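You operate a simulated robot arm through the tools that you are given. There is no shell and no other tool. Be economical: measure what you need, move in short steps, check, and stop when the job is done.

The job below is to be done with a simulated two-armed robot. You get a single attempt, and the scene is never put back.

Task
Start the cooling water and trim the flow gauge to 4.
Fine: black drain tap shut first, red and blue taps open.

Only the result counts: the job must be done as asked and must still hold three seconds after the hand-in. Knocking over, shifting, dropping, spilling or breaking anything else fails it.

Robot
Two 7-joint arms with fingered hands on one trunk, on a base that drives. Base frame: it is fixed to the floor where the robot stands at the start and does not move with it; the origin is under the middle of the robot, x ahead of it, y to its left, z up. Readings come in mm, rad, newtons and seconds.
The left shoulder is at the start at [70, 149, 1010], the right one opposite. With the tool pointing down near the work surface each hand reaches from about 400 to 800 mm from the robot's upright axis, wherever it stands, measured 20 degrees to its own side. Places, roughly: black water tap [300, -100, 700]; blue water tap [200, -300, 1000]; brass trim knob [100, -500, 1000]; flow gauge [300, -500, 1300]; grey water tap [-100, -900, 1400]; high green tap [400, -100, 1600]; high orange tap [200, -400, 1600]; red water tap [400, 100, 1000]; water pipes [300, -200, 500]; white water tap [300, 0, 600]; yellow clamp lever [200, -100, 900]; yellow water tap [200, -300, 600]. Payload 3.6 kg a hand.
The tool frame of a hand sits at the grasp point between the pads (the TCP): z along the fingers, y along the line on which they close. The tips reach 25 mm beyond it. Largest opening 88 mm; the body of the gripper starts 29 mm behind the TCP. The gripper is a hand of 4 fingers: y runs from the thumb to the fingers, the wrist lies at [-13, -97, -162] in the tool frame, and closing takes about 1.5 s.
Orientation is told as [roll, pitch, yaw] about the base's x, y, z axes, in that order, counted from this pose: with the fingers straight down and the wrist toward the robot, the tool's x, y and z point along [0, 1, 0], [1, 0, 0] and [0, 0, -1] of the base frame.

Tools
- The arms move only by the tool servo_tool. It takes "left_series", "right_series" or both (then of equal length, played together; a hand with none holds still); each is a list of rows, each an object of numbers (a shift or turn left out is 0, a gripper value left out holds the last): "rx", "ry", "rz": the turn, a rotation vector about the base's x, y, z in rad; "tx", "ty", "tz": the shift along the base's x, y, z in mm. In form: [{"rx": .., "ry": .., "rz": .., "tx": .., "ty": .., "tz": ..}, ...]. A call has 1 to 12 rows; each row is the pose to reach, as a shift and turn from the pose commanded when the call began. "left_hand" and "right_hand" are, for a hand that has rows, the gripper command, from -1 (shut) to 1 (fully open), values between in proportion, set as the call begins (left out, the last holds). Each row takes 0.2 s and may step no farther than 50 mm and 0.15 rad from the row before; otherwise, or with a gripper value out of range, the whole call is refused. Where a pose cannot be reached the arm comes as near as it can. A force on the tool above 60 N (or 10 N above the force at the start of the call, whichever is more), or a blocked arm, ends the call early, and 0.2 s more pass. Each finger travels about 45 mm/s and halts on what it meets, pressing with about 30 N; the grip force reading is that of the motor and also rises with nothing between the fingers. The clock runs only during rows and for 0.2 s after the last one: add rows that repeat a pose to give the fingers time. It gives the time, the measured TCP pose, the force on the tool (base axes), the opening and the grip force at its end, in the units of the frame above (readings bear some noise), with the torque about the TCP (base axes, N m) and any sound that the robot's microphone picked up, and new pictures: "views" is both (left out), scene, wrist or none (wrist: the cameras of the hands that moved).
- Cameras (640 x 400 px; columns grow to the right, rows downward): "scene" is now at [125.2, -49.6, 1236]; the picture's right is [-0.56, -0.83, 0.00], its down [-0.48, 0.32, -0.81] and it looks along [0.68, -0.45, -0.58] (base axes); focal length 214 px, centre (320, 200). "left" rides on the left gripper at [-64, -83, -98] in its tool frame; the picture's right is [-0.62, -0.37, 0.69], its down [0.71, -0.63, 0.30] and it looks along [0.32, 0.68, 0.65] (tool axes); focal length 265 px, centre (320, 200). "right" rides on the right gripper at [64, -83, -98] in its tool frame; the picture's right is [-0.62, 0.37, -0.69], its down [-0.71, -0.63, 0.30] and it looks along [-0.32, 0.68, 0.65] (tool axes); focal length 265 px, centre (320, 200). There is no depth. A picture from a camera that has moved, and an enlarged one, comes with that camera's place and axes in the base frame and with its lens.
- lift_body(by): slides the trunk up (or, below 0, down) by that many mm; the arms and the scene camera ride with it, the base frame stays. It gives what a move gives, with no picture.
- roll_base(legs): drives the robot by 1 to 6 legs, each [ahead, left, turn to the left] in mm, mm and rad, along the robot's own axes; the way and the turn of a leg run together, so that a leg with both is an arc; at most 1500 mm and 3.142 rad a leg. The arms and the cameras ride along, it lands a little off, and it stops where it bumps. It gives what a move gives, and a new picture of the scene camera.
- finger_targets(index, middle, ring, thumb_bend, thumb_turn, hand): sets how far each is bent, from 0 (flat) to 100 (curled in); at 30 the hand is open as for a grip, at 70 the pads meet at the TCP. One left out holds its place. A second passes; each finger stops where it meets its share of the squeeze, and holds until it gets a number again. A gripper value or a shape takes the hand back. It gives what a move gives, with no picture; readings hold the bend of each and the force on the fingers (four entries, about 0 where the hand has none), thumb and palm. thumb_turn goes from beside the hand (0) to across from the fingers (100), as for a grip.
- hand_shape(shape, hand): the hand has 4 fingers and takes this shape, open, in about a second: jaw (thumb against the fingers, like two jaws); tri (thumb and two fingers); tip (a fingertip pinch); poke (one finger out to press); point (the index stretched); flat (the hand flat); cup (the hand cupped); fist (a fist). The gripper value then closes the fingers along that shape, each until it touches; the sizes above hold for jaw. It gives what a move gives, with no picture.
- head_to(pan, tilt): turns the head with the scene camera to pan (to the left, within 1.501 rad either way) and tilt (down, from -0.506 to 1.204), counted from straight ahead of the robot. It gives what a move gives, and a new picture of the scene camera.
- zoom(camera, box): a new picture of the part [left, top, right, bottom] of that camera's present view, enlarged. It takes no simulated time.
- close_job(): hands the job in; it is judged then, once.

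Work in short steps. Places have to be worked out from the pictures, the camera data and where the tool is seen: move nearer, look again, correct. Check each grasp and each placing, and mend what went wrong. You have 120 turns and 260 pictures in all, those below and enlarged ones among them. Open the grippers and draw the arms clear of the work before you hand the job in, unless the task says otherwise; then end with one line.

The tools are called by a JSON object that holds its "api" and its "payload". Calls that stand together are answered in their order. servo_tool: Moves the arms, as the interface text tells. Its arguments: {"type":"object","properties":{"left_series":{"type":"array"},"left_hand":{"type":"number"},"right_series":{"type":"array"},"right_hand":{"type":"number"},"views":{"type":"string","enum":["both","scene","wrist","none"]}},"required":[]} The other tools are called the same way: lift_body (by) slides the trunk up or down; hand_shape (shape, hand) gives the hand a shape; finger_targets (index, middle, ring, thumb_bend, thumb_turn, hand) moves the fingers one by one; roll_base (legs) drives the base; head_to (pan, tilt) turns the head that bears the scene camera; zoom (camera, box) takes an enlarged picture of a part of a camera's view; close_job () hands the job in.

At the start:

```text
time_s: 0.0
left_position: [405.5, -64.4, 1143.9]
left_orientation: [-0.004, -0.001, 0.003]
left_force: [0.8, -0.3, -0.3]
left_ft_torque: [0.02, 0.0, 0.0]
left_opening: 87.4
left_gripper_force: 0.0
left_shape: jaw
left_bend: [30.0, 30.0, 30.0, 30.0, 98.0]
left_finger forces: [0.0, 0.0, 0.0, 0.1, 0.0, 0.1]
right_position: [281.8, -371.9, 1176.4]
right_orientation: [-0.001, -0.001, 0.0]
right_force: [-0.2, 0.6, 0.2]
right_ft_torque: [-0.02, -0.01, 0.04]
right_opening: 87.6
right_gripper_force: 0.0
right_shape: jaw
right_bend: [30.0, 30.0, 30.0, 30.0, 98.0]
right_finger forces: [0.0, 0.0, 0.1, 0.1, 0.0, 0.0]
trunk travel left (down, up): [-500.0, 440.0]
robot x, y, heading: [1.5, 1.6, -0.0]
head pan, tilt: [-0.588, 0.62]
```

scene: 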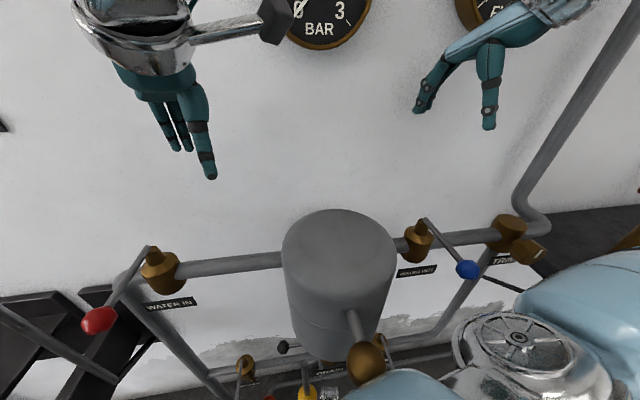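
right: 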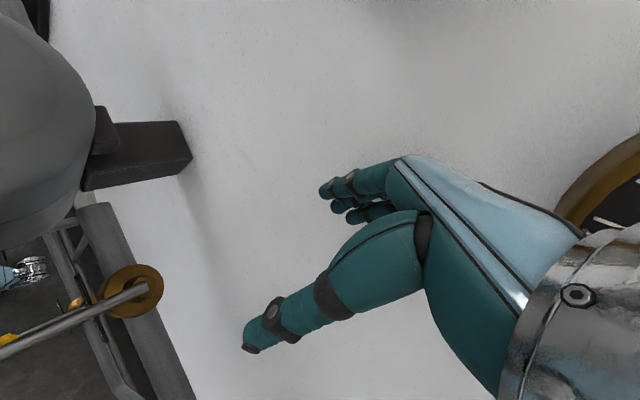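
left: 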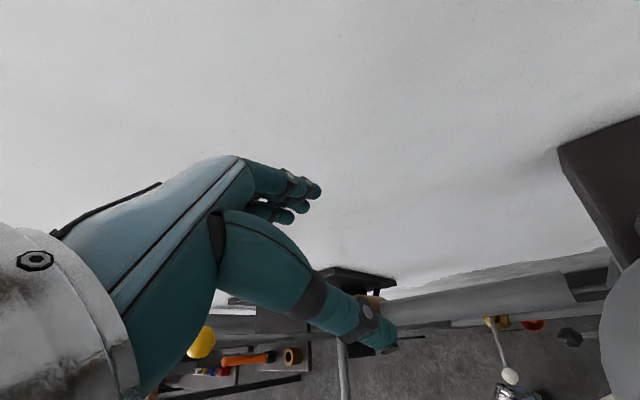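

The scene shows a wall panel with a red tap, a blue tap, a trim valve and a lower drain pipe. I'll look around with the head before moving the arms.

{"api": "head_to", "payload": {"pan": -0.6, "tilt": 1.1}}

{"api": "head_to", "payload": {"pan": -0.6, "tilt": 0.1}}

{"api": "head_to", "payload": {"pan": -1.2, "tilt": 0.5}}

```text
time_s: 0.9
left_position: [404.0, -64.8, 1145.1]
left_orientation: [-0.001, 0.002, 0.0]
left_force: [-0.6, -1.9, 0.5]
left_ft_torque: [0.0, -0.01, 0.0]
left_opening: 87.4
left_gripper_force: 0.0
left_shape: jaw
left_bend: [30.0, 30.0, 30.0, 30.0, 98.0]
left_finger forces: [0.0, 0.0, 0.0, 0.1, 0.0, 0.0]
right_position: [281.5, -372.7, 1177.0]
right_orientation: [0.002, 0.001, -0.002]
right_force: [0.6, -0.5, 0.9]
right_ft_torque: [0.02, -0.01, 0.01]
right_opening: 87.4
right_gripper_force: 0.1
right_shape: jaw
right_bend: [30.0, 30.0, 30.0, 30.0, 98.0]
right_finger forces: [0.0, 0.0, 0.1, 0.0, 0.0, 0.1]
trunk travel left (down, up): [-500.0, 440.0]
robot x, y, heading: [-0.7, -3.7, 0.005]
head pan, tilt: [-0.6, 1.1]
camera scene: at [104.4, -36.6, 1199.1], right [-0.56, -0.83, 0.0], down [-0.73, 0.5, -0.45], along [0.38, -0.26, -0.89], focal length 214 px, centre (320, 200)
```

scene: 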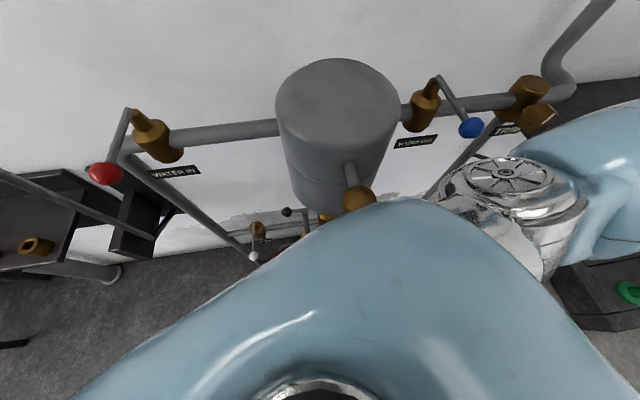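

```text
time_s: 2.2
left_position: [405.4, -65.5, 1145.2]
left_orientation: [-0.002, 0.0, 0.003]
left_force: [0.0, 0.5, 0.5]
left_ft_torque: [0.01, 0.01, 0.01]
left_opening: 87.7
left_gripper_force: 0.0
left_shape: jaw
left_bend: [30.0, 30.0, 30.0, 30.0, 98.0]
left_finger forces: [0.0, 0.0, 0.0, 0.1, 0.1, 0.0]
right_position: [282.6, -372.0, 1176.1]
right_orientation: [-0.001, -0.001, -0.002]
right_force: [0.3, 0.7, 0.3]
right_ft_torque: [0.0, -0.02, 0.02]
right_opening: 87.6
right_gripper_force: 0.1
right_shape: jaw
right_bend: [30.0, 30.0, 30.0, 30.0, 98.0]
right_finger forces: [0.0, 0.0, 0.1, 0.0, 0.0, 0.0]
trunk travel left (down, up): [-500.0, 440.0]
robot x, y, heading: [-0.8, 0.7, -0.003]
head pan, tilt: [-0.6, 0.099]
camera scene: at [128.3, -53.0, 1283.8], right [-0.56, -0.83, 0.0], down [-0.08, 0.06, -0.99], along [0.82, -0.56, -0.1], focal length 214 px, centre (320, 200)
```

scene: 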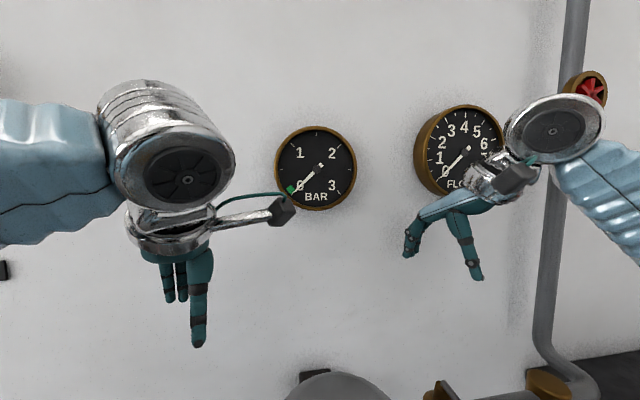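

```text
time_s: 3.2
left_position: [406.4, -63.7, 1145.1]
left_orientation: [-0.001, 0.001, 0.003]
left_force: [0.2, 0.2, 0.6]
left_ft_torque: [-0.02, 0.03, 0.04]
left_opening: 87.4
left_gripper_force: 0.1
left_shape: jaw
left_bend: [30.0, 30.0, 30.0, 30.0, 98.0]
left_finger forces: [0.0, 0.1, 0.0, 0.0, 0.0, 0.0]
right_position: [282.2, -372.3, 1175.8]
right_orientation: [0.0, 0.001, -0.001]
right_force: [-0.4, 0.3, 0.7]
right_ft_torque: [-0.01, 0.0, 0.02]
right_opening: 87.7
right_gripper_force: 0.1
right_shape: jaw
right_bend: [30.0, 30.0, 30.0, 30.0, 98.0]
right_finger forces: [0.1, 0.1, 0.1, 0.1, 0.1, 0.0]
trunk travel left (down, up): [-500.0, 440.0]
robot x, y, heading: [0.7, -1.3, -0.005]
head pan, tilt: [-1.201, 0.499]
camera scene: at [85.2, -85.6, 1246.8], right [-0.93, -0.36, 0.0], down [-0.17, 0.45, -0.88], along [0.32, -0.82, -0.48], focal length 214 px, centre (320, 200)
```

scene: 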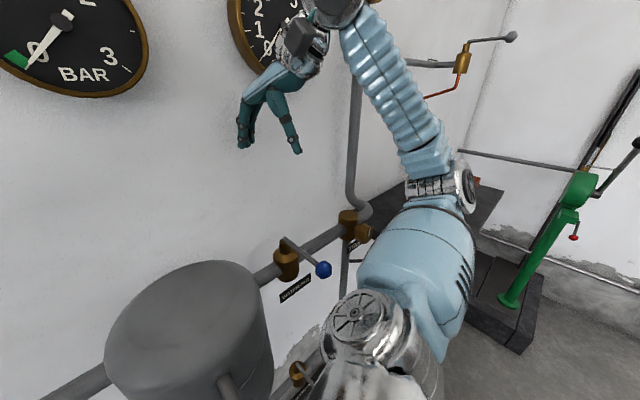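

The room matters before I drive the base, so I'll look left and then at the panel low down.

{"api": "head_to", "payload": {"pan": 0.3, "tilt": 0.7}}

{"api": "head_to", "payload": {"pan": 1.45, "tilt": 0.7}}

{"api": "head_to", "payload": {"pan": -1.5, "tilt": 0.7}}

```text
time_s: 4.8
left_position: [405.0, -64.1, 1144.7]
left_orientation: [-0.001, 0.001, 0.003]
left_force: [-0.7, -0.7, -0.4]
left_ft_torque: [0.0, -0.01, 0.01]
left_opening: 87.7
left_gripper_force: 0.1
left_shape: jaw
left_bend: [30.0, 30.0, 30.0, 30.0, 98.0]
left_finger forces: [0.0, 0.1, 0.0, 0.0, 0.0, 0.1]
right_position: [281.6, -373.3, 1177.7]
right_orientation: [0.0, 0.0, 0.001]
right_force: [-0.8, 0.4, 0.3]
right_ft_torque: [-0.04, 0.01, 0.03]
right_opening: 87.7
right_gripper_force: 0.0
right_shape: jaw
right_bend: [30.0, 30.0, 30.0, 30.0, 98.0]
right_finger forces: [0.0, 0.0, 0.0, 0.1, 0.0, 0.0]
trunk travel left (down, up): [-500.0, 440.0]
robot x, y, heading: [-1.1, -3.5, 0.001]
head pan, tilt: [0.3, 0.7]
camera scene: at [133.4, 24.1, 1229.1], right [0.3, -0.96, 0.0], down [-0.62, -0.19, -0.77], along [0.73, 0.23, -0.64], focal length 214 px, centre (320, 200)
```

scene: 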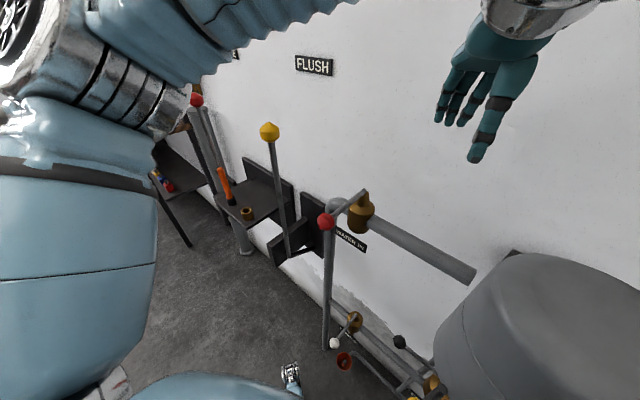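

```text
time_s: 6.2
left_position: [406.0, -65.8, 1145.2]
left_orientation: [-0.002, -0.001, 0.001]
left_force: [-0.1, 0.0, 0.2]
left_ft_torque: [-0.02, 0.02, 0.01]
left_opening: 87.4
left_gripper_force: 0.1
left_shape: jaw
left_bend: [30.0, 30.0, 30.0, 30.0, 98.0]
left_finger forces: [0.0, 0.1, 0.0, 0.1, 0.0, 0.0]
right_position: [282.2, -372.6, 1177.1]
right_orientation: [0.0, 0.002, 0.001]
right_force: [0.1, 0.8, -0.2]
right_ft_torque: [-0.01, 0.01, -0.03]
right_opening: 87.5
right_gripper_force: 0.0
right_shape: jaw
right_bend: [30.0, 30.0, 30.0, 30.0, 98.0]
right_finger forces: [0.0, 0.0, 0.0, 0.1, 0.0, 0.0]
trunk travel left (down, up): [-500.0, 440.0]
robot x, y, heading: [-1.2, 0.1, -0.001]
head pan, tilt: [1.45, 0.7]
camera scene: at [62.5, 83.4, 1229.0], right [0.99, -0.12, 0.0], down [-0.08, -0.64, -0.76], along [0.09, 0.76, -0.64], focal length 214 px, centre (320, 200)
```

scene: 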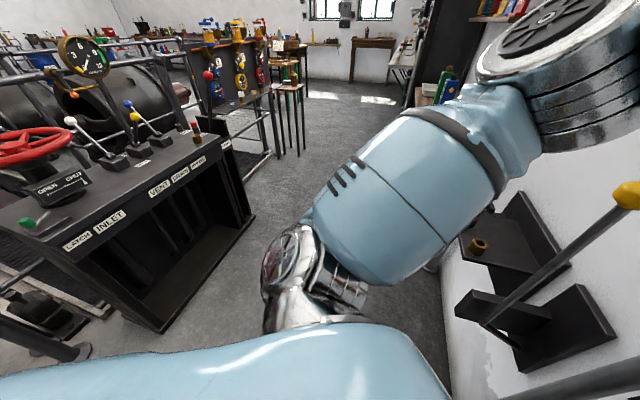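

```text
time_s: 8.7
left_position: [406.1, -64.5, 1146.3]
left_orientation: [-0.001, 0.0, 0.003]
left_force: [0.0, -0.3, -0.7]
left_ft_torque: [-0.01, 0.01, -0.02]
left_opening: 87.6
left_gripper_force: 0.1
left_shape: jaw
left_bend: [30.0, 30.0, 30.0, 30.0, 98.0]
left_finger forces: [0.0, 0.0, 0.0, 0.0, 0.1, 0.0]
right_position: [282.3, -373.2, 1177.2]
right_orientation: [0.0, 0.0, 0.001]
right_force: [0.3, 0.2, 0.2]
right_ft_torque: [-0.02, 0.0, 0.03]
right_opening: 87.7
right_gripper_force: 0.1
right_shape: jaw
right_bend: [30.0, 30.0, 30.0, 30.0, 98.0]
right_finger forces: [0.0, 0.0, 0.0, 0.0, 0.0, 0.0]
trunk travel left (down, up): [-500.0, 440.0]
robot x, y, heading: [4.3, 1.3, 0.0]
head pan, tilt: [-1.499, 0.7]
camera scene: at [58.3, -85.6, 1229.0], right [-1.0, -0.07, 0.0], down [-0.05, 0.64, -0.76], along [0.06, -0.76, -0.64], focal length 214 px, centre (320, 200)
```

scene: 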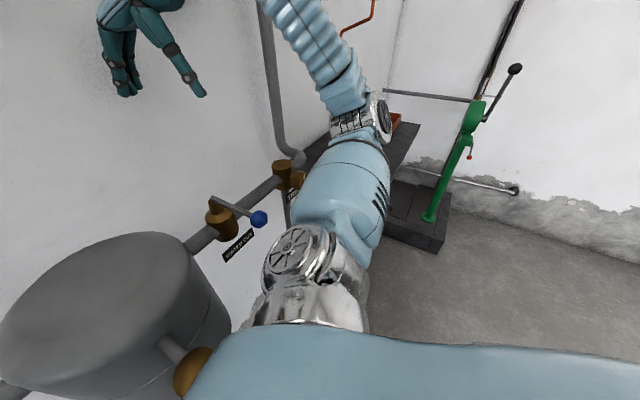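

The aisle is free behind the robot by well over 500 mm. I'll back straight off the wall by about 200 mm and then turn to face it squarely.

{"api": "roll_base", "payload": {"legs": [[-180, 110, 0], [0, 0, -0.53]]}}

{"api": "head_to", "payload": {"pan": 0.0, "tilt": 0.75}}

```text
time_s: 15.2
left_position: [139.3, -149.8, 1145.6]
left_orientation: [-0.002, 0.001, -0.527]
left_force: [0.3, -0.8, -0.3]
left_ft_torque: [0.0, 0.0, -0.02]
left_opening: 87.7
left_gripper_force: 0.0
left_shape: jaw
left_bend: [30.0, 30.0, 30.0, 30.0, 98.0]
left_finger forces: [0.0, 0.0, 0.0, 0.0, 0.1, 0.0]
right_position: [-123.1, -354.4, 1177.7]
right_orientation: [0.0, 0.0, -0.525]
right_force: [0.0, -0.5, 0.5]
right_ft_torque: [0.02, 0.04, 0.02]
right_opening: 87.5
right_gripper_force: 0.0
right_shape: jaw
right_bend: [30.0, 30.0, 30.0, 30.0, 98.0]
right_finger forces: [0.1, 0.1, 0.0, 0.1, 0.0, 0.0]
trunk travel left (down, up): [-500.0, 440.0]
robot x, y, heading: [-176.7, 110.4, -0.528]
head pan, tilt: [-1.499, 0.7]
camera scene: at [-171.1, 7.7, 1229.1], right [-0.9, 0.44, 0.0], down [0.28, 0.58, -0.77], along [-0.34, -0.69, -0.64], focal length 214 px, centre (320, 200)
```

scene: 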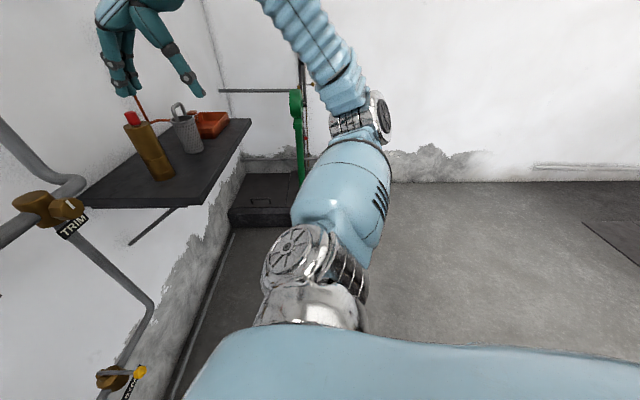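

```text
time_s: 16.8
left_position: [140.6, -150.2, 1145.3]
left_orientation: [-0.002, 0.001, -0.524]
left_force: [-0.3, 0.4, -0.5]
left_ft_torque: [0.0, 0.02, -0.02]
left_opening: 87.6
left_gripper_force: 0.0
left_shape: jaw
left_bend: [30.0, 30.0, 30.0, 30.0, 98.0]
left_finger forces: [0.0, 0.0, 0.1, 0.1, 0.1, 0.0]
right_position: [-122.1, -353.9, 1176.8]
right_orientation: [-0.001, 0.0, -0.526]
right_force: [-0.4, -0.7, -0.1]
right_ft_torque: [0.02, 0.02, -0.02]
right_opening: 87.6
right_gripper_force: 0.0
right_shape: jaw
right_bend: [30.0, 30.0, 30.0, 30.0, 98.0]
right_finger forces: [0.1, 0.0, 0.0, 0.1, 0.1, 0.0]
trunk travel left (down, up): [-500.0, 440.0]
robot x, y, heading: [-179.7, 113.0, -0.526]
head pan, tilt: [0.0, 0.75]
camera scene: at [-62.1, 41.8, 1224.8], right [-0.5, -0.86, 0.0], down [-0.59, 0.34, -0.73], along [0.63, -0.37, -0.68], focal length 214 px, centre (320, 200)
```

scene: 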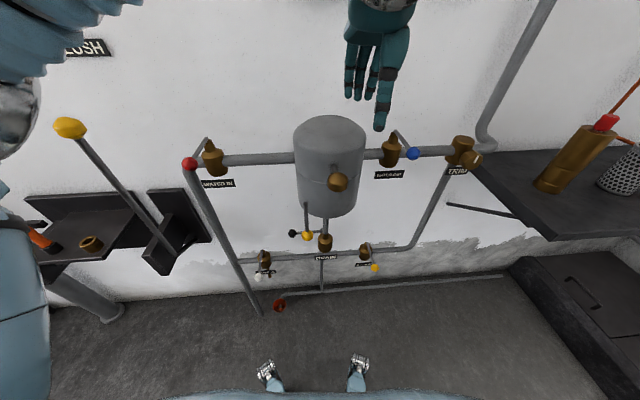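

Now I have a clear front view. I'll zoom on the upper line and the lower line.

{"api": "zoom", "payload": {"camera": "scene", "box": [170, 110, 350, 220]}}

{"api": "zoom", "payload": {"camera": "scene", "box": [340, 110, 500, 210]}}

{"api": "zoom", "payload": {"camera": "scene", "box": [240, 195, 400, 295]}}

```text
3.56 times, centred on (260, 165) of scene
camera zoom: at [-62.1, 41.8, 1224.8], right [-0.5, -0.86, 0.0], down [-0.59, 0.34, -0.73], along [0.63, -0.37, -0.68], focal length 763 px, centre (533, 324)
```

zoom: 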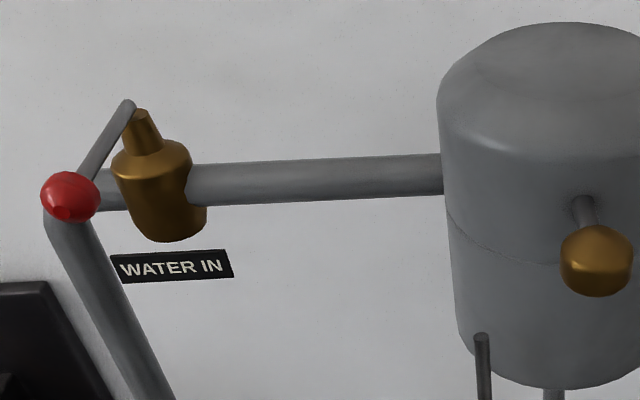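

```text
4.00 times, centred on (420, 160) of scene
camera zoom: at [-62.1, 41.8, 1224.8], right [-0.5, -0.86, 0.0], down [-0.59, 0.34, -0.73], along [0.63, -0.37, -0.68], focal length 858 px, centre (-80, 360)
```

zoom: 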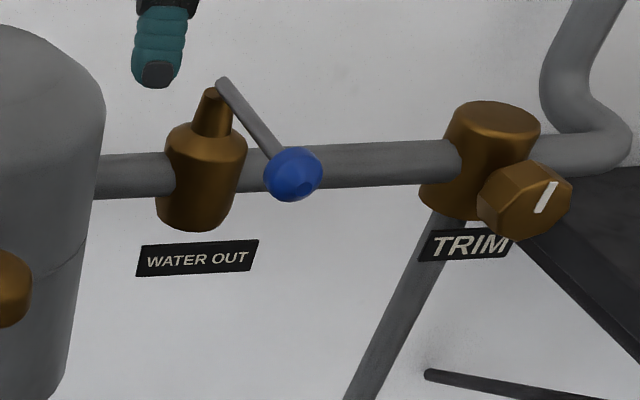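

```text
4.00 times, centred on (320, 245) of scene
camera zoom: at [-62.1, 41.8, 1224.8], right [-0.5, -0.86, 0.0], down [-0.59, 0.34, -0.73], along [0.63, -0.37, -0.68], focal length 858 px, centre (320, 20)
```

zoom: 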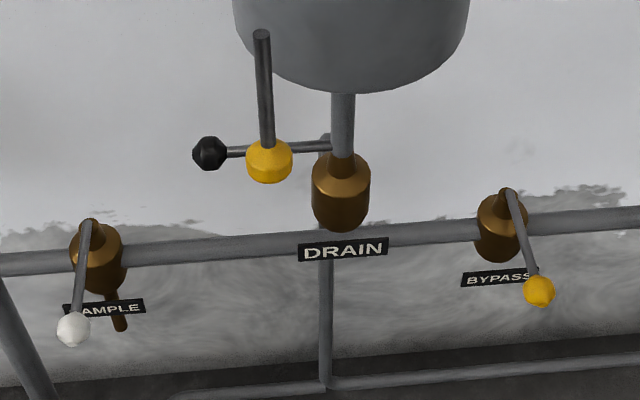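

By triangulation in wall axes (u into the wall along [.909,-.417], v to the right along [-.417,-.909]):

| Part | u | v | z |
|---|---|---|---|
| Red knob | 274 | -212 | 1011 |
| Blue knob | 269 | 200 | 1011 |
| Trim knob | 321 | 393 | 954 |
| Black knob | 338 | -57 | 711 |
| Black pivot | 340 | 34 | 711 |

The red and blue levers stand across their pipe, so they are closed, and the black one lies along its pipe, so it is open. I'll move the left hand left and back, and tip it to point its fingers forward.

{"api": "servo_tool", "payload": {"left_series": [{"tx": -20, "ty": 45}, {"tx": -15, "ty": 90, "rx": -0.07, "ry": -0.12}, {"tx": 0, "ty": 130, "rx": -0.14, "ry": -0.24}, {"tx": 15, "ty": 165, "rx": -0.21, "ry": -0.36}, {"tx": 30, "ty": 200, "rx": -0.28, "ry": -0.48}, {"tx": 30, "ty": 220, "rx": -0.35, "ry": -0.6}, {"tx": 30, "ty": 220, "rx": -0.42, "ry": -0.72}, {"tx": 30, "ty": 220, "rx": -0.49, "ry": -0.84}, {"tx": 30, "ty": 220, "rx": -0.56, "ry": -0.97}, {"tx": 30, "ty": 220, "rx": -0.63, "ry": -1.09}, {"tx": 30, "ty": 220, "rx": -0.7, "ry": -1.22}, {"tx": 30, "ty": 220, "rx": -0.77, "ry": -1.34}], "views": "both"}}

```text
time_s: 19.4
left_position: [203.1, -50.4, 1186.2]
left_orientation: [0.086, -1.543, -0.61]
left_force: [0.6, -0.2, -0.4]
left_ft_torque: [0.01, -0.01, 0.01]
left_opening: 87.9
left_gripper_force: 0.0
left_shape: jaw
left_bend: [30.0, 30.0, 30.0, 30.0, 98.0]
left_finger forces: [0.0, 0.0, 0.0, 0.0, 0.0, 0.0]
left hand out of reach, approached as far as the arm can: row 6, 7, 8, 9, 10, 11, 12
right_position: [-120.0, -354.7, 1176.4]
right_orientation: [0.0, 0.003, -0.525]
right_force: [-0.1, -0.1, 0.4]
right_ft_torque: [0.0, 0.02, 0.0]
right_opening: 87.8
right_gripper_force: 0.0
right_shape: jaw
right_bend: [30.0, 30.0, 30.0, 30.0, 98.0]
right_finger forces: [0.1, 0.1, 0.0, 0.1, 0.0, 0.0]
trunk travel left (down, up): [-500.0, 440.0]
robot x, y, heading: [-182.1, 109.9, -0.528]
head pan, tilt: [0.0, 0.75]
camera scene: at [-60.3, 41.4, 1224.6], right [-0.5, -0.86, 0.0], down [-0.59, 0.34, -0.73], along [0.63, -0.37, -0.68], focal length 214 px, centre (320, 200)
camera left: at [83.7, -55.6, 1106.2], right [0.28, -0.88, -0.39], down [0.61, 0.48, -0.64], along [0.74, -0.06, 0.67], focal length 265 px, centre (320, 200)
```

scene: 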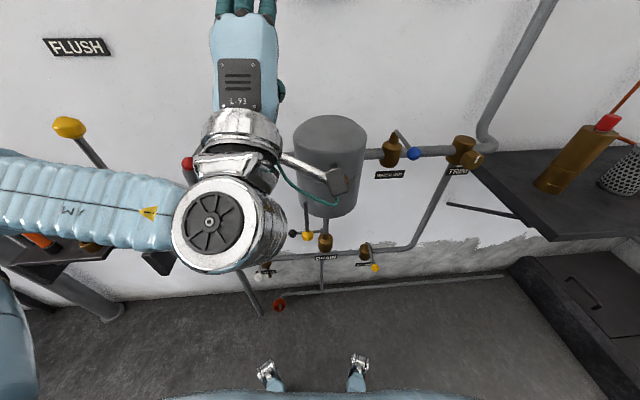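
left: 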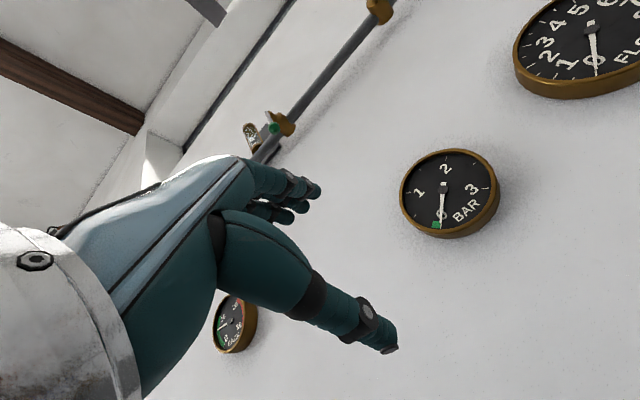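

The left hand is near its close-in limit, at u 206 and v -39. I'll shift it left and back the base off 100 mm, so that lowering the trunk clears the clamp lever and the brass ball.

{"api": "roll_base", "payload": {"legs": [[-120, 0, 0]]}}

{"api": "servo_tool", "payload": {"left_series": [{"tx": 15, "ty": 35}, {"tx": 30, "ty": 70}, {"tx": 45, "ty": 100}], "views": "scene"}}

```text
time_s: 21.6
left_position: [97.3, 9.3, 1185.9]
left_orientation: [0.145, -1.545, -0.668]
left_force: [0.1, 0.5, -0.7]
left_ft_torque: [-0.01, 0.04, 0.0]
left_opening: 87.6
left_gripper_force: 0.1
left_shape: jaw
left_bend: [30.0, 30.0, 30.0, 30.0, 98.0]
left_finger forces: [0.0, 0.0, 0.0, 0.0, 0.0, 0.0]
right_position: [-225.1, -294.7, 1175.9]
right_orientation: [-0.001, 0.001, -0.525]
right_force: [0.6, 0.5, 0.2]
right_ft_torque: [0.02, -0.01, 0.0]
right_opening: 87.7
right_gripper_force: 0.2
right_shape: jaw
right_bend: [30.0, 30.0, 30.0, 30.0, 98.0]
right_finger forces: [0.0, 0.1, 0.0, 0.0, 0.1, 0.1]
trunk travel left (down, up): [-500.0, 440.0]
robot x, y, heading: [-283.5, 172.5, -0.529]
head pan, tilt: [0.0, 0.75]
camera scene: at [-168.0, 102.6, 1224.8], right [-0.5, -0.86, 0.0], down [-0.59, 0.34, -0.73], along [0.63, -0.37, -0.68], focal length 214 px, centre (320, 200)
```

scene: 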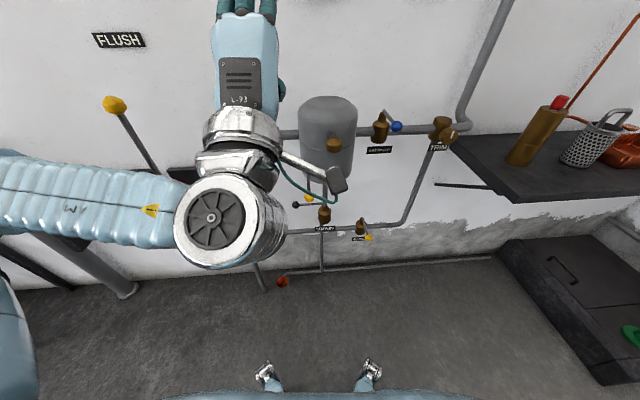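

```text
time_s: 22.4
left_position: [178.5, 77.7, 1211.4]
left_orientation: [0.039, -1.543, -0.562]
left_force: [0.1, 0.1, 0.4]
left_ft_torque: [0.02, 0.0, 0.0]
left_opening: 87.8
left_gripper_force: 0.1
left_shape: jaw
left_bend: [30.0, 30.0, 30.0, 30.0, 98.0]
left_finger forces: [0.1, 0.0, 0.0, 0.0, 0.1, 0.2]
left hand out of reach, approached as far as the arm can: row 1, 2, 3
right_position: [-224.3, -293.1, 1178.3]
right_orientation: [-0.001, -0.002, -0.526]
right_force: [0.0, 0.3, 0.3]
right_ft_torque: [-0.01, 0.0, 0.0]
right_opening: 87.7
right_gripper_force: 0.1
right_shape: jaw
right_bend: [30.0, 30.0, 30.0, 30.0, 98.0]
right_finger forces: [0.1, 0.0, 0.0, 0.0, 0.1, 0.0]
trunk travel left (down, up): [-500.0, 440.0]
robot x, y, heading: [-286.3, 171.0, -0.53]
head pan, tilt: [0.0, 0.75]
camera scene: at [-166.9, 105.4, 1224.9], right [-0.5, -0.86, 0.0], down [-0.59, 0.34, -0.73], along [0.63, -0.37, -0.68], focal length 214 px, centre (320, 200)
```

scene: 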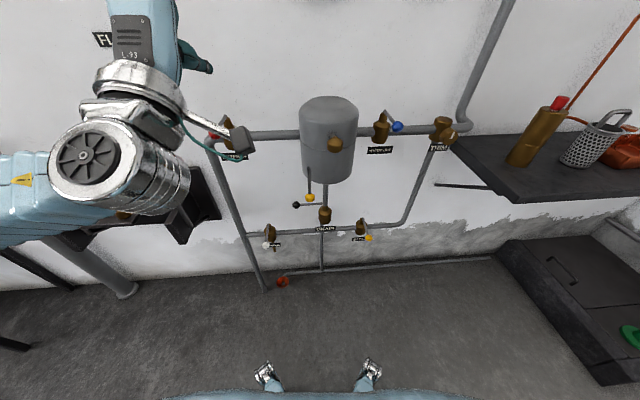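

The left hand is clear at u 130 and v -145. I'll lower it with the arm, which suits the pose better than its high position.

{"api": "servo_tool", "payload": {"left_series": [{"tz": -50}, {"tz": -100}, {"tz": -150}, {"tz": -200}, {"tz": -250}, {"tz": -250}], "views": "both"}}

```text
time_s: 23.8
left_position: [177.8, 75.0, 960.2]
left_orientation: [0.126, -1.544, -0.648]
left_force: [0.3, 0.9, 0.3]
left_ft_torque: [-0.02, -0.03, 0.02]
left_opening: 88.0
left_gripper_force: 0.0
left_shape: jaw
left_bend: [30.0, 30.0, 30.0, 30.0, 98.0]
left_finger forces: [0.0, 0.0, 0.1, 0.0, 0.0, 0.0]
left hand out of reach, approached as far as the arm can: row 1, 2, 3, 4
right_position: [-225.8, -294.6, 1175.9]
right_orientation: [0.0, 0.001, -0.525]
right_force: [-0.4, 0.0, 0.4]
right_ft_torque: [-0.03, 0.02, -0.01]
right_opening: 87.9
right_gripper_force: 0.0
right_shape: jaw
right_bend: [30.0, 30.0, 30.0, 30.0, 98.0]
right_finger forces: [0.1, 0.1, 0.0, 0.1, 0.0, 0.0]
trunk travel left (down, up): [-500.0, 440.0]
robot x, y, heading: [-283.9, 170.8, -0.528]
head pan, tilt: [0.0, 0.75]
camera scene: at [-167.7, 102.8, 1224.8], right [-0.5, -0.86, 0.0], down [-0.59, 0.34, -0.73], along [0.63, -0.37, -0.68], focal length 214 px, centre (320, 200)
camera left: at [58.8, 70.1, 880.4], right [0.28, -0.88, -0.39], down [0.61, 0.48, -0.64], along [0.74, -0.06, 0.67], focal length 265 px, centre (320, 200)
```

scene: 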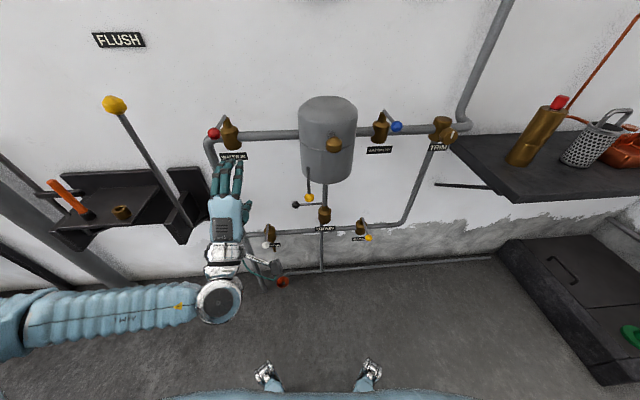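
left: 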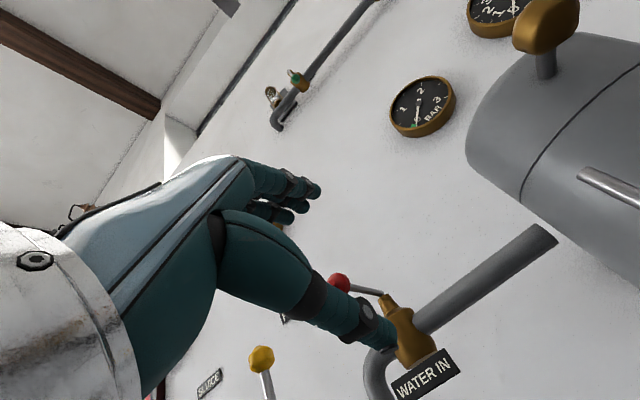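

The left arm is now well posed at u 130, v -142, z 960. I'll lower the trunk 250 mm to bring it level with the black tap and look closely.

{"api": "lift_body", "payload": {"by": -250}}

{"api": "head_to", "payload": {"pan": 0.0, "tilt": 0.55}}

{"api": "zoom", "payload": {"camera": "scene", "box": [220, 100, 420, 225]}}

```text
time_s: 26.3
left_position: [178.1, 76.4, 711.5]
left_orientation: [0.115, -1.544, -0.638]
left_force: [0.7, 0.2, 0.1]
left_ft_torque: [0.01, -0.02, -0.02]
left_opening: 87.6
left_gripper_force: 0.0
left_shape: jaw
left_bend: [30.0, 30.0, 30.0, 30.0, 98.0]
left_finger forces: [0.0, 0.0, 0.1, 0.0, 0.1, 0.0]
right_position: [-224.8, -294.8, 927.5]
right_orientation: [-0.001, 0.0, -0.527]
right_force: [0.3, 0.4, 0.5]
right_ft_torque: [0.01, 0.01, 0.01]
right_opening: 87.8
right_gripper_force: 0.0
right_shape: jaw
right_bend: [30.0, 30.0, 30.0, 30.0, 98.0]
right_finger forces: [0.0, 0.0, 0.1, 0.0, 0.0, 0.0]
trunk travel left (down, up): [-250.0, 690.0]
robot x, y, heading: [-286.7, 172.5, -0.529]
head pan, tilt: [0.0, 0.75]
```

```text
time_s: 27.1
left_position: [178.2, 74.7, 710.2]
left_orientation: [0.113, -1.543, -0.635]
left_force: [0.5, -0.8, -0.3]
left_ft_torque: [-0.01, 0.03, 0.05]
left_opening: 87.8
left_gripper_force: 0.1
left_shape: jaw
left_bend: [30.0, 30.0, 30.0, 30.0, 98.0]
left_finger forces: [0.0, 0.0, 0.0, 0.0, 0.0, 0.1]
right_position: [-224.6, -294.2, 927.4]
right_orientation: [-0.001, -0.001, -0.526]
right_force: [0.3, 0.2, 0.1]
right_ft_torque: [-0.01, -0.02, 0.03]
right_opening: 87.7
right_gripper_force: 0.0
right_shape: jaw
right_bend: [30.0, 30.0, 30.0, 30.0, 98.0]
right_finger forces: [0.0, 0.1, 0.0, 0.0, 0.0, 0.0]
trunk travel left (down, up): [-250.0, 690.0]
robot x, y, heading: [-286.0, 170.0, -0.526]
head pan, tilt: [0.0, 0.55]
camera scene: at [-161.3, 99.8, 992.1], right [-0.5, -0.86, 0.0], down [-0.45, 0.26, -0.85], along [0.74, -0.43, -0.52], focal length 214 px, centre (320, 200)
```

scene: 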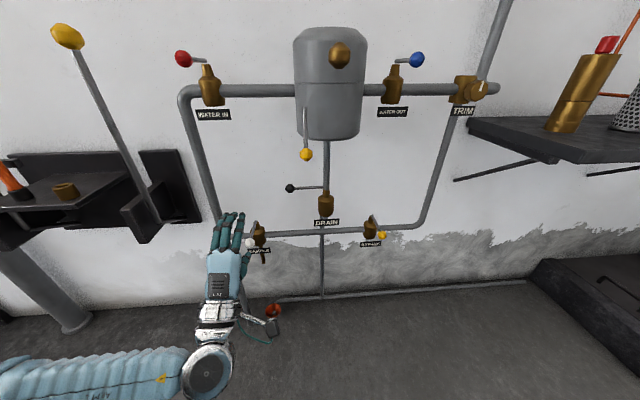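

```text
3.20 times, centred on (320, 162) of scene
camera zoom: at [-161.3, 99.8, 992.1], right [-0.5, -0.86, 0.0], down [-0.45, 0.26, -0.85], along [0.74, -0.43, -0.52], focal length 686 px, centre (320, 320)
```

zoom: 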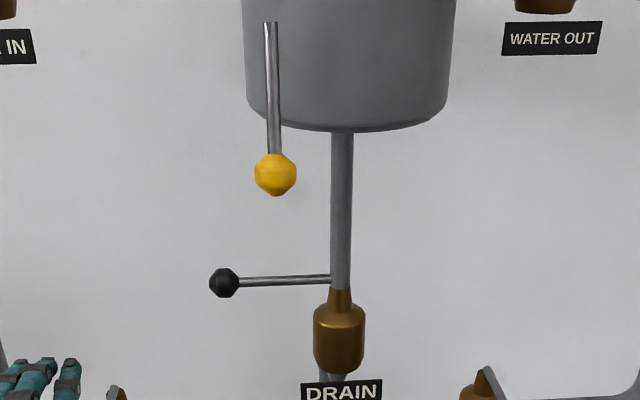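

The black knob is confirmed at u 337, v -56, z 710. I'll line the left hand up with it (thumb below, fingers above) and advance to u 260.

{"api": "servo_tool", "payload": {"left_series": [{"tx": -18, "ty": -39}, {"tx": -36, "ty": -78}, {"tx": 0, "ty": -94}, {"tx": 40, "ty": -113}, {"tx": 82, "ty": -132}, {"tx": 82, "ty": -132}], "views": "both"}}

{"api": "zoom", "payload": {"camera": "scene", "box": [220, 130, 380, 230]}}

```text
time_s: 28.5
left_position: [259.1, -55.3, 709.2]
left_orientation: [0.11, -1.543, -0.633]
left_force: [-0.4, 0.0, -0.2]
left_ft_torque: [0.03, 0.03, 0.01]
left_opening: 87.7
left_gripper_force: 0.1
left_shape: jaw
left_bend: [30.0, 30.0, 30.0, 30.0, 98.0]
left_finger forces: [0.1, 0.0, 0.0, 0.0, 0.2, 0.1]
right_position: [-224.3, -295.8, 927.9]
right_orientation: [-0.001, 0.001, -0.525]
right_force: [0.1, 0.8, 1.2]
right_ft_torque: [0.0, 0.02, 0.05]
right_opening: 87.8
right_gripper_force: 0.1
right_shape: jaw
right_bend: [30.0, 30.0, 30.0, 30.0, 98.0]
right_finger forces: [0.0, 0.1, 0.0, 0.0, 0.0, 0.0]
trunk travel left (down, up): [-250.0, 690.0]
robot x, y, heading: [-284.2, 169.2, -0.525]
head pan, tilt: [0.0, 0.55]
camera scene: at [-161.5, 99.9, 992.2], right [-0.5, -0.86, 0.0], down [-0.45, 0.26, -0.85], along [0.74, -0.43, -0.52], focal length 214 px, centre (320, 200)
camera left: at [140.6, -61.0, 630.4], right [0.28, -0.88, -0.39], down [0.61, 0.48, -0.64], along [0.74, -0.06, 0.67], focal length 265 px, centre (320, 200)
```

scene: 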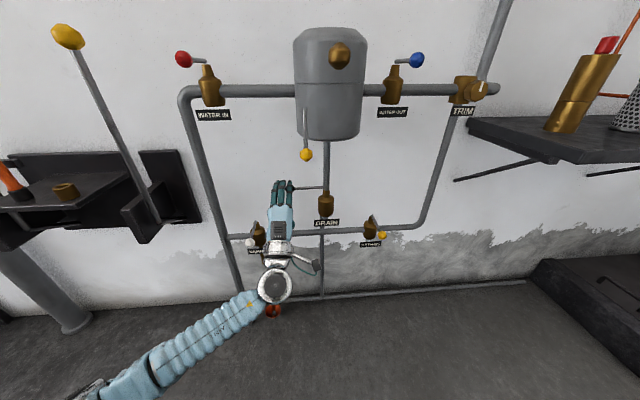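
left: 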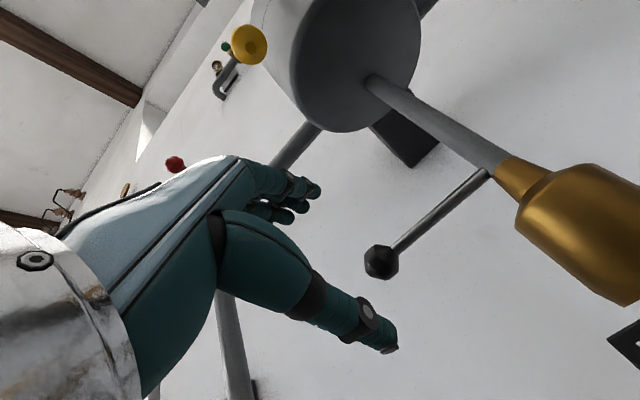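

```text
4.00 times, centred on (300, 180) of scene
camera zoom: at [-161.5, 99.9, 992.2], right [-0.5, -0.86, 0.0], down [-0.45, 0.26, -0.85], along [0.74, -0.43, -0.52], focal length 858 px, centre (400, 280)
```

zoom: 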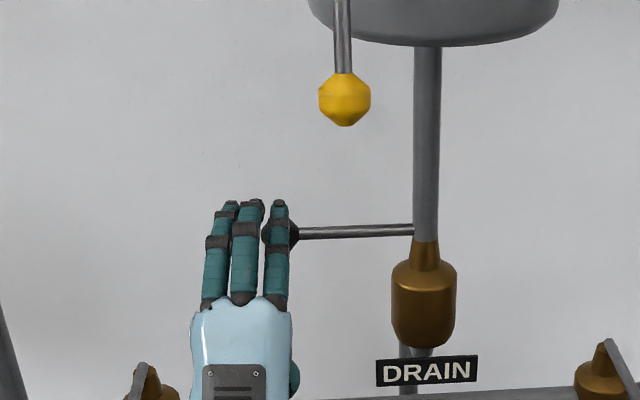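

The knob sits between thumb and fingers in height, and the hand is roughly 10 mm too far left. I'll advance 73 mm with a small shift right, then close.

{"api": "servo_tool", "payload": {"left_series": [{"tx": 32, "ty": -19}, {"tx": 64, "ty": -38}, {"tx": 64, "ty": -38}], "views": "none"}}

{"api": "servo_tool", "payload": {"left_series": [{}, {}, {}, {}, {}, {}, {}], "left_hand": -1, "views": "both"}}

{"api": "zoom", "payload": {"camera": "scene", "box": [220, 130, 380, 230]}}

```text
time_s: 29.3
left_position: [325.2, -93.4, 709.8]
left_orientation: [0.114, -1.544, -0.635]
left_force: [0.3, -1.0, 0.1]
left_ft_torque: [-0.01, 0.02, -0.01]
left_opening: 87.5
left_gripper_force: 0.1
left_shape: jaw
left_bend: [30.0, 30.0, 30.0, 30.0, 98.0]
left_finger forces: [0.0, 0.0, 0.0, 0.0, 0.0, 0.0]
right_position: [-226.2, -293.6, 926.8]
right_orientation: [0.001, -0.002, -0.526]
right_force: [-0.2, 0.6, -0.3]
right_ft_torque: [0.02, 0.03, -0.02]
right_opening: 87.5
right_gripper_force: 0.0
right_shape: jaw
right_bend: [30.0, 30.0, 30.0, 30.0, 98.0]
right_finger forces: [0.0, 0.0, 0.0, 0.0, 0.0, 0.1]
trunk travel left (down, up): [-250.0, 690.0]
robot x, y, heading: [-285.0, 174.0, -0.535]
head pan, tilt: [0.0, 0.55]
```

```text
time_s: 30.9
left_position: [323.3, -94.3, 709.1]
left_orientation: [0.149, -1.542, -0.67]
left_force: [-1.0, -2.7, -4.0]
left_ft_torque: [0.02, 0.01, -0.05]
left_opening: 8.4
left_gripper_force: 30.0
left_shape: jaw
left_bend: [73.0, 72.0, 70.0, 79.0, 100.0]
left_finger forces: [5.5, 4.1, 0.1, 0.0, 23.7, 0.1]
right_position: [-224.8, -295.1, 927.1]
right_orientation: [0.001, 0.0, -0.525]
right_force: [-0.7, -0.1, -0.7]
right_ft_torque: [-0.01, 0.01, 0.01]
right_opening: 87.4
right_gripper_force: 0.0
right_shape: jaw
right_bend: [30.0, 30.0, 30.0, 30.0, 98.0]
right_finger forces: [0.1, 0.0, 0.0, 0.0, 0.0, 0.0]
trunk travel left (down, up): [-250.0, 690.0]
robot x, y, heading: [-282.8, 170.0, -0.531]
head pan, tilt: [0.0, 0.55]
camera scene: at [-161.0, 99.3, 992.0], right [-0.5, -0.86, 0.0], down [-0.45, 0.26, -0.85], along [0.74, -0.43, -0.52], focal length 214 px, centre (320, 200)
camera left: at [204.8, -99.5, 629.3], right [0.28, -0.88, -0.39], down [0.61, 0.48, -0.64], along [0.74, -0.06, 0.67], focal length 265 px, centre (320, 200)
```

scene: 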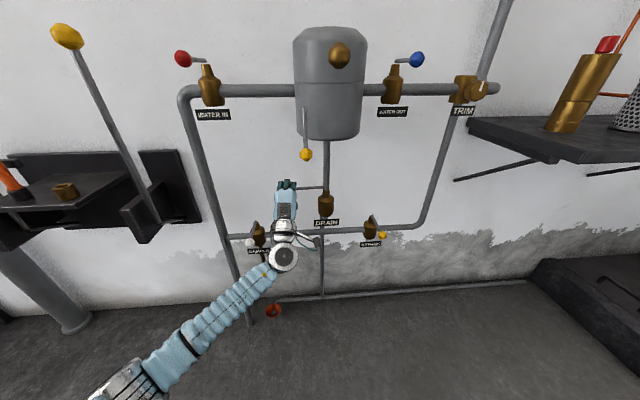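
left: 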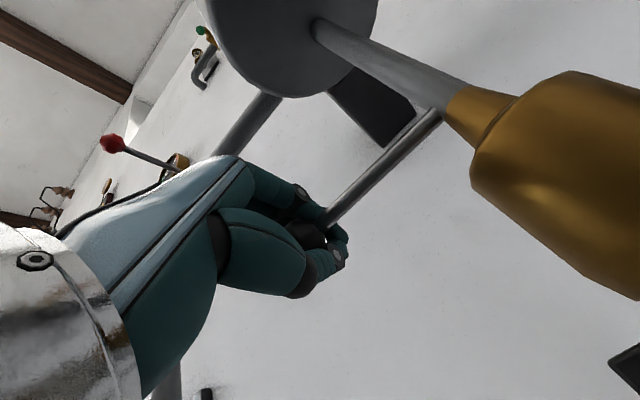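

```text
4.00 times, centred on (300, 180) of scene
camera zoom: at [-161.0, 99.3, 992.0], right [-0.5, -0.86, 0.0], down [-0.45, 0.26, -0.85], along [0.74, -0.43, -0.52], focal length 858 px, centre (400, 280)
```

zoom: 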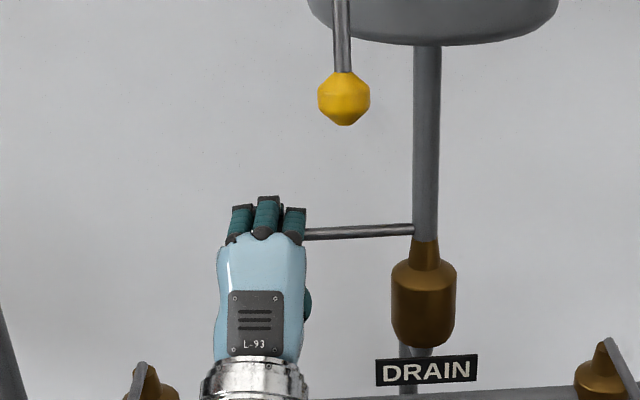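

The grip holds the black knob, with thumb and two fingers loaded. I'll pull it along its arc toward the robot about the pivot (u 340, v 38), turning the hand with it.

{"api": "servo_tool", "payload": {"left_series": [{"tx": -8, "ty": 3, "rz": 0.05}, {"tx": -15.6, "ty": 5.6, "rz": 0.1}, {"tx": -24, "ty": 7, "rz": 0.15}, {"tx": -31.9, "ty": 8.4, "rz": 0.2}, {"tx": -40, "ty": 8.4, "rz": 0.25}, {"tx": -48.5, "ty": 8.3, "rz": 0.3}, {"tx": -56.5, "ty": 7, "rz": 0.35}, {"tx": -64.6, "ty": 5.4, "rz": 0.4}], "views": "both"}}

{"api": "zoom", "payload": {"camera": "scene", "box": [220, 130, 380, 230]}}

```text
time_s: 32.7
left_position: [259.8, -88.8, 709.2]
left_orientation: [0.157, -1.539, -0.276]
left_force: [1.3, 1.7, -11.1]
left_ft_torque: [0.01, 0.01, 0.04]
left_opening: 8.5
left_gripper_force: 30.2
left_shape: jaw
left_bend: [73.0, 72.0, 70.0, 79.0, 100.0]
left_finger forces: [3.1, 1.8, 0.0, 0.0, 9.4, 0.1]
right_position: [-223.1, -294.5, 926.0]
right_orientation: [0.002, 0.002, -0.526]
right_force: [0.0, 0.2, 0.2]
right_ft_torque: [0.03, 0.01, -0.01]
right_opening: 87.5
right_gripper_force: 0.1
right_shape: jaw
right_bend: [30.0, 30.0, 30.0, 30.0, 98.0]
right_finger forces: [0.1, 0.0, 0.0, 0.1, 0.0, 0.1]
trunk travel left (down, up): [-250.0, 690.0]
robot x, y, heading: [-283.6, 170.4, -0.524]
head pan, tilt: [0.0, 0.55]
camera scene: at [-160.1, 99.3, 991.9], right [-0.5, -0.86, 0.0], down [-0.45, 0.26, -0.85], along [0.74, -0.43, -0.52], focal length 214 px, centre (320, 200)
camera left: at [153.2, -140.5, 629.6], right [0.6, -0.7, -0.39], down [0.37, 0.68, -0.64], along [0.71, 0.24, 0.67], focal length 265 px, centre (320, 200)
```

scene: 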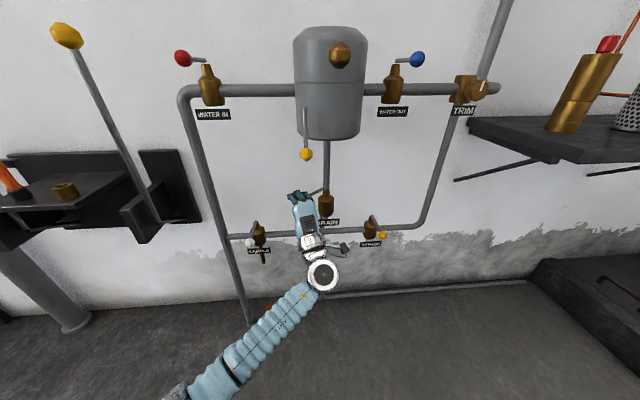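
left: 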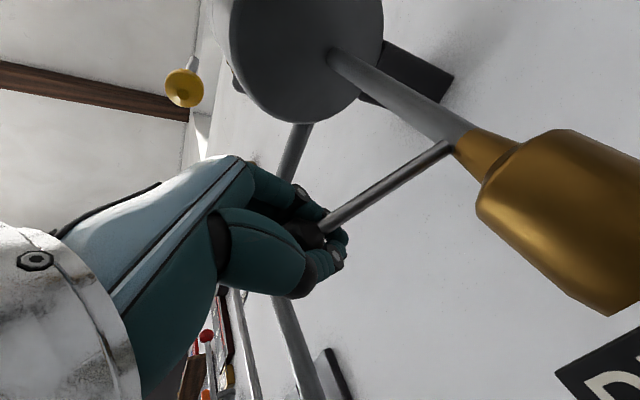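

```text
4.00 times, centred on (300, 180) of scene
camera zoom: at [-160.1, 99.3, 991.9], right [-0.5, -0.86, 0.0], down [-0.45, 0.26, -0.85], along [0.74, -0.43, -0.52], focal length 858 px, centre (400, 280)
```

zoom: 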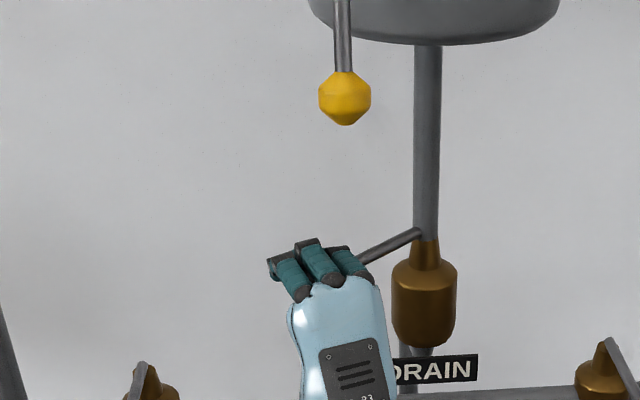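

The lever follows and is at about 40°. I'll carry on along the arc to 90°.

{"api": "servo_tool", "payload": {"left_series": [{"tx": -8, "ty": -2.5, "rz": 0.06}, {"tx": -15.9, "ty": -5.9, "rz": 0.12}, {"tx": -23, "ty": -10, "rz": 0.18}, {"tx": -30, "ty": -14.3, "rz": 0.24}, {"tx": -36.5, "ty": -19.5, "rz": 0.3}, {"tx": -42.6, "ty": -25, "rz": 0.36}, {"tx": -48, "ty": -31, "rz": 0.42}, {"tx": -53.2, "ty": -37.8, "rz": 0.48}, {"tx": -57.5, "ty": -45, "rz": 0.54}, {"tx": -61.3, "ty": -52.2, "rz": 0.6}], "views": "both"}}

{"api": "zoom", "payload": {"camera": "scene", "box": [240, 150, 400, 250]}}

```text
time_s: 34.6
left_position: [247.3, -91.7, 698.9]
left_orientation: [2.679, -1.452, -2.198]
left_force: [3.0, -7.2, 27.6]
left_ft_torque: [0.02, 0.23, 0.0]
left_opening: 8.9
left_gripper_force: 30.1
left_shape: jaw
left_bend: [74.0, 65.0, 70.0, 81.0, 100.0]
left_finger forces: [16.7, 15.9, 0.0, 0.1, 0.1, 0.0]
right_position: [-226.3, -293.1, 927.0]
right_orientation: [0.0, -0.001, -0.527]
right_force: [0.4, 0.2, -0.6]
right_ft_torque: [-0.02, 0.04, 0.0]
right_opening: 87.7
right_gripper_force: 0.0
right_shape: jaw
right_bend: [30.0, 30.0, 30.0, 30.0, 98.0]
right_finger forces: [0.1, 0.0, 0.0, 0.1, 0.0, 0.0]
trunk travel left (down, up): [-250.0, 690.0]
robot x, y, heading: [-286.3, 170.0, -0.531]
head pan, tilt: [0.0, 0.55]
stopped in row 9 (left hand): the arm was blocked; the commanded pose is now the measured one
camera scene: at [-162.7, 100.6, 992.3], right [-0.5, -0.86, 0.0], down [-0.45, 0.26, -0.85], along [0.74, -0.43, -0.52], focal length 214 px, centre (320, 200)
camera left: at [196.1, -186.0, 603.5], right [0.92, -0.2, -0.33], down [-0.02, 0.83, -0.56], along [0.38, 0.52, 0.76], focal length 265 px, centre (320, 200)
```

scene: 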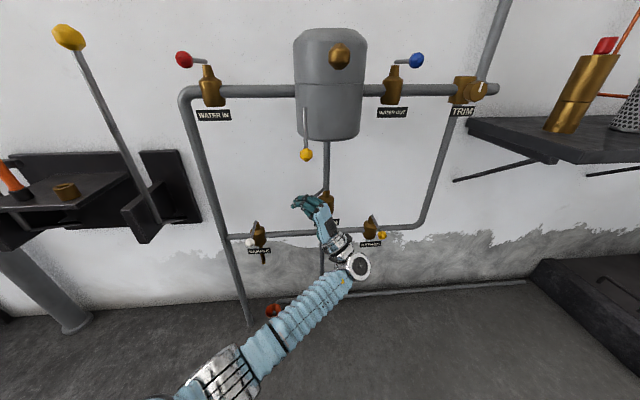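
left: 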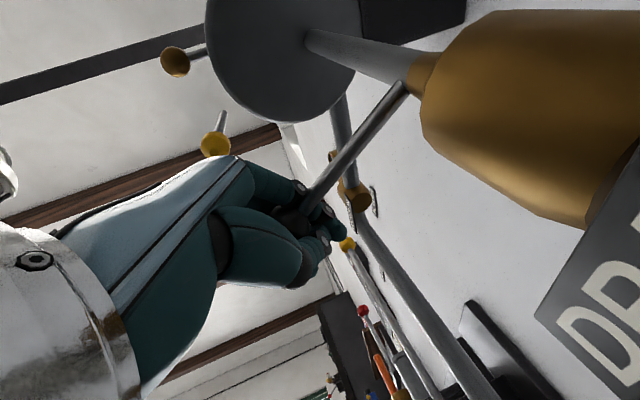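

```text
4.00 times, centred on (320, 200) of scene
camera zoom: at [-162.7, 100.6, 992.3], right [-0.5, -0.86, 0.0], down [-0.45, 0.26, -0.85], along [0.74, -0.43, -0.52], focal length 858 px, centre (320, 200)
```

zoom: 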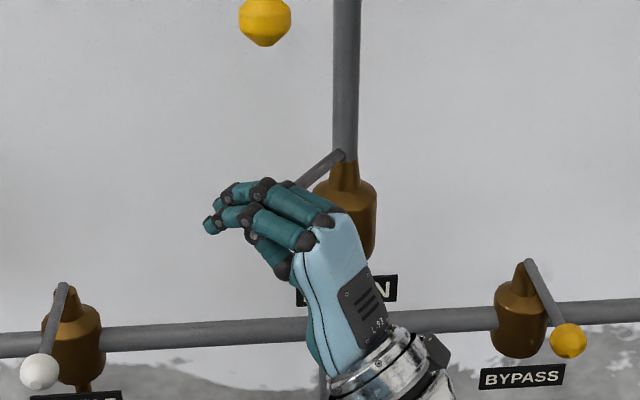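

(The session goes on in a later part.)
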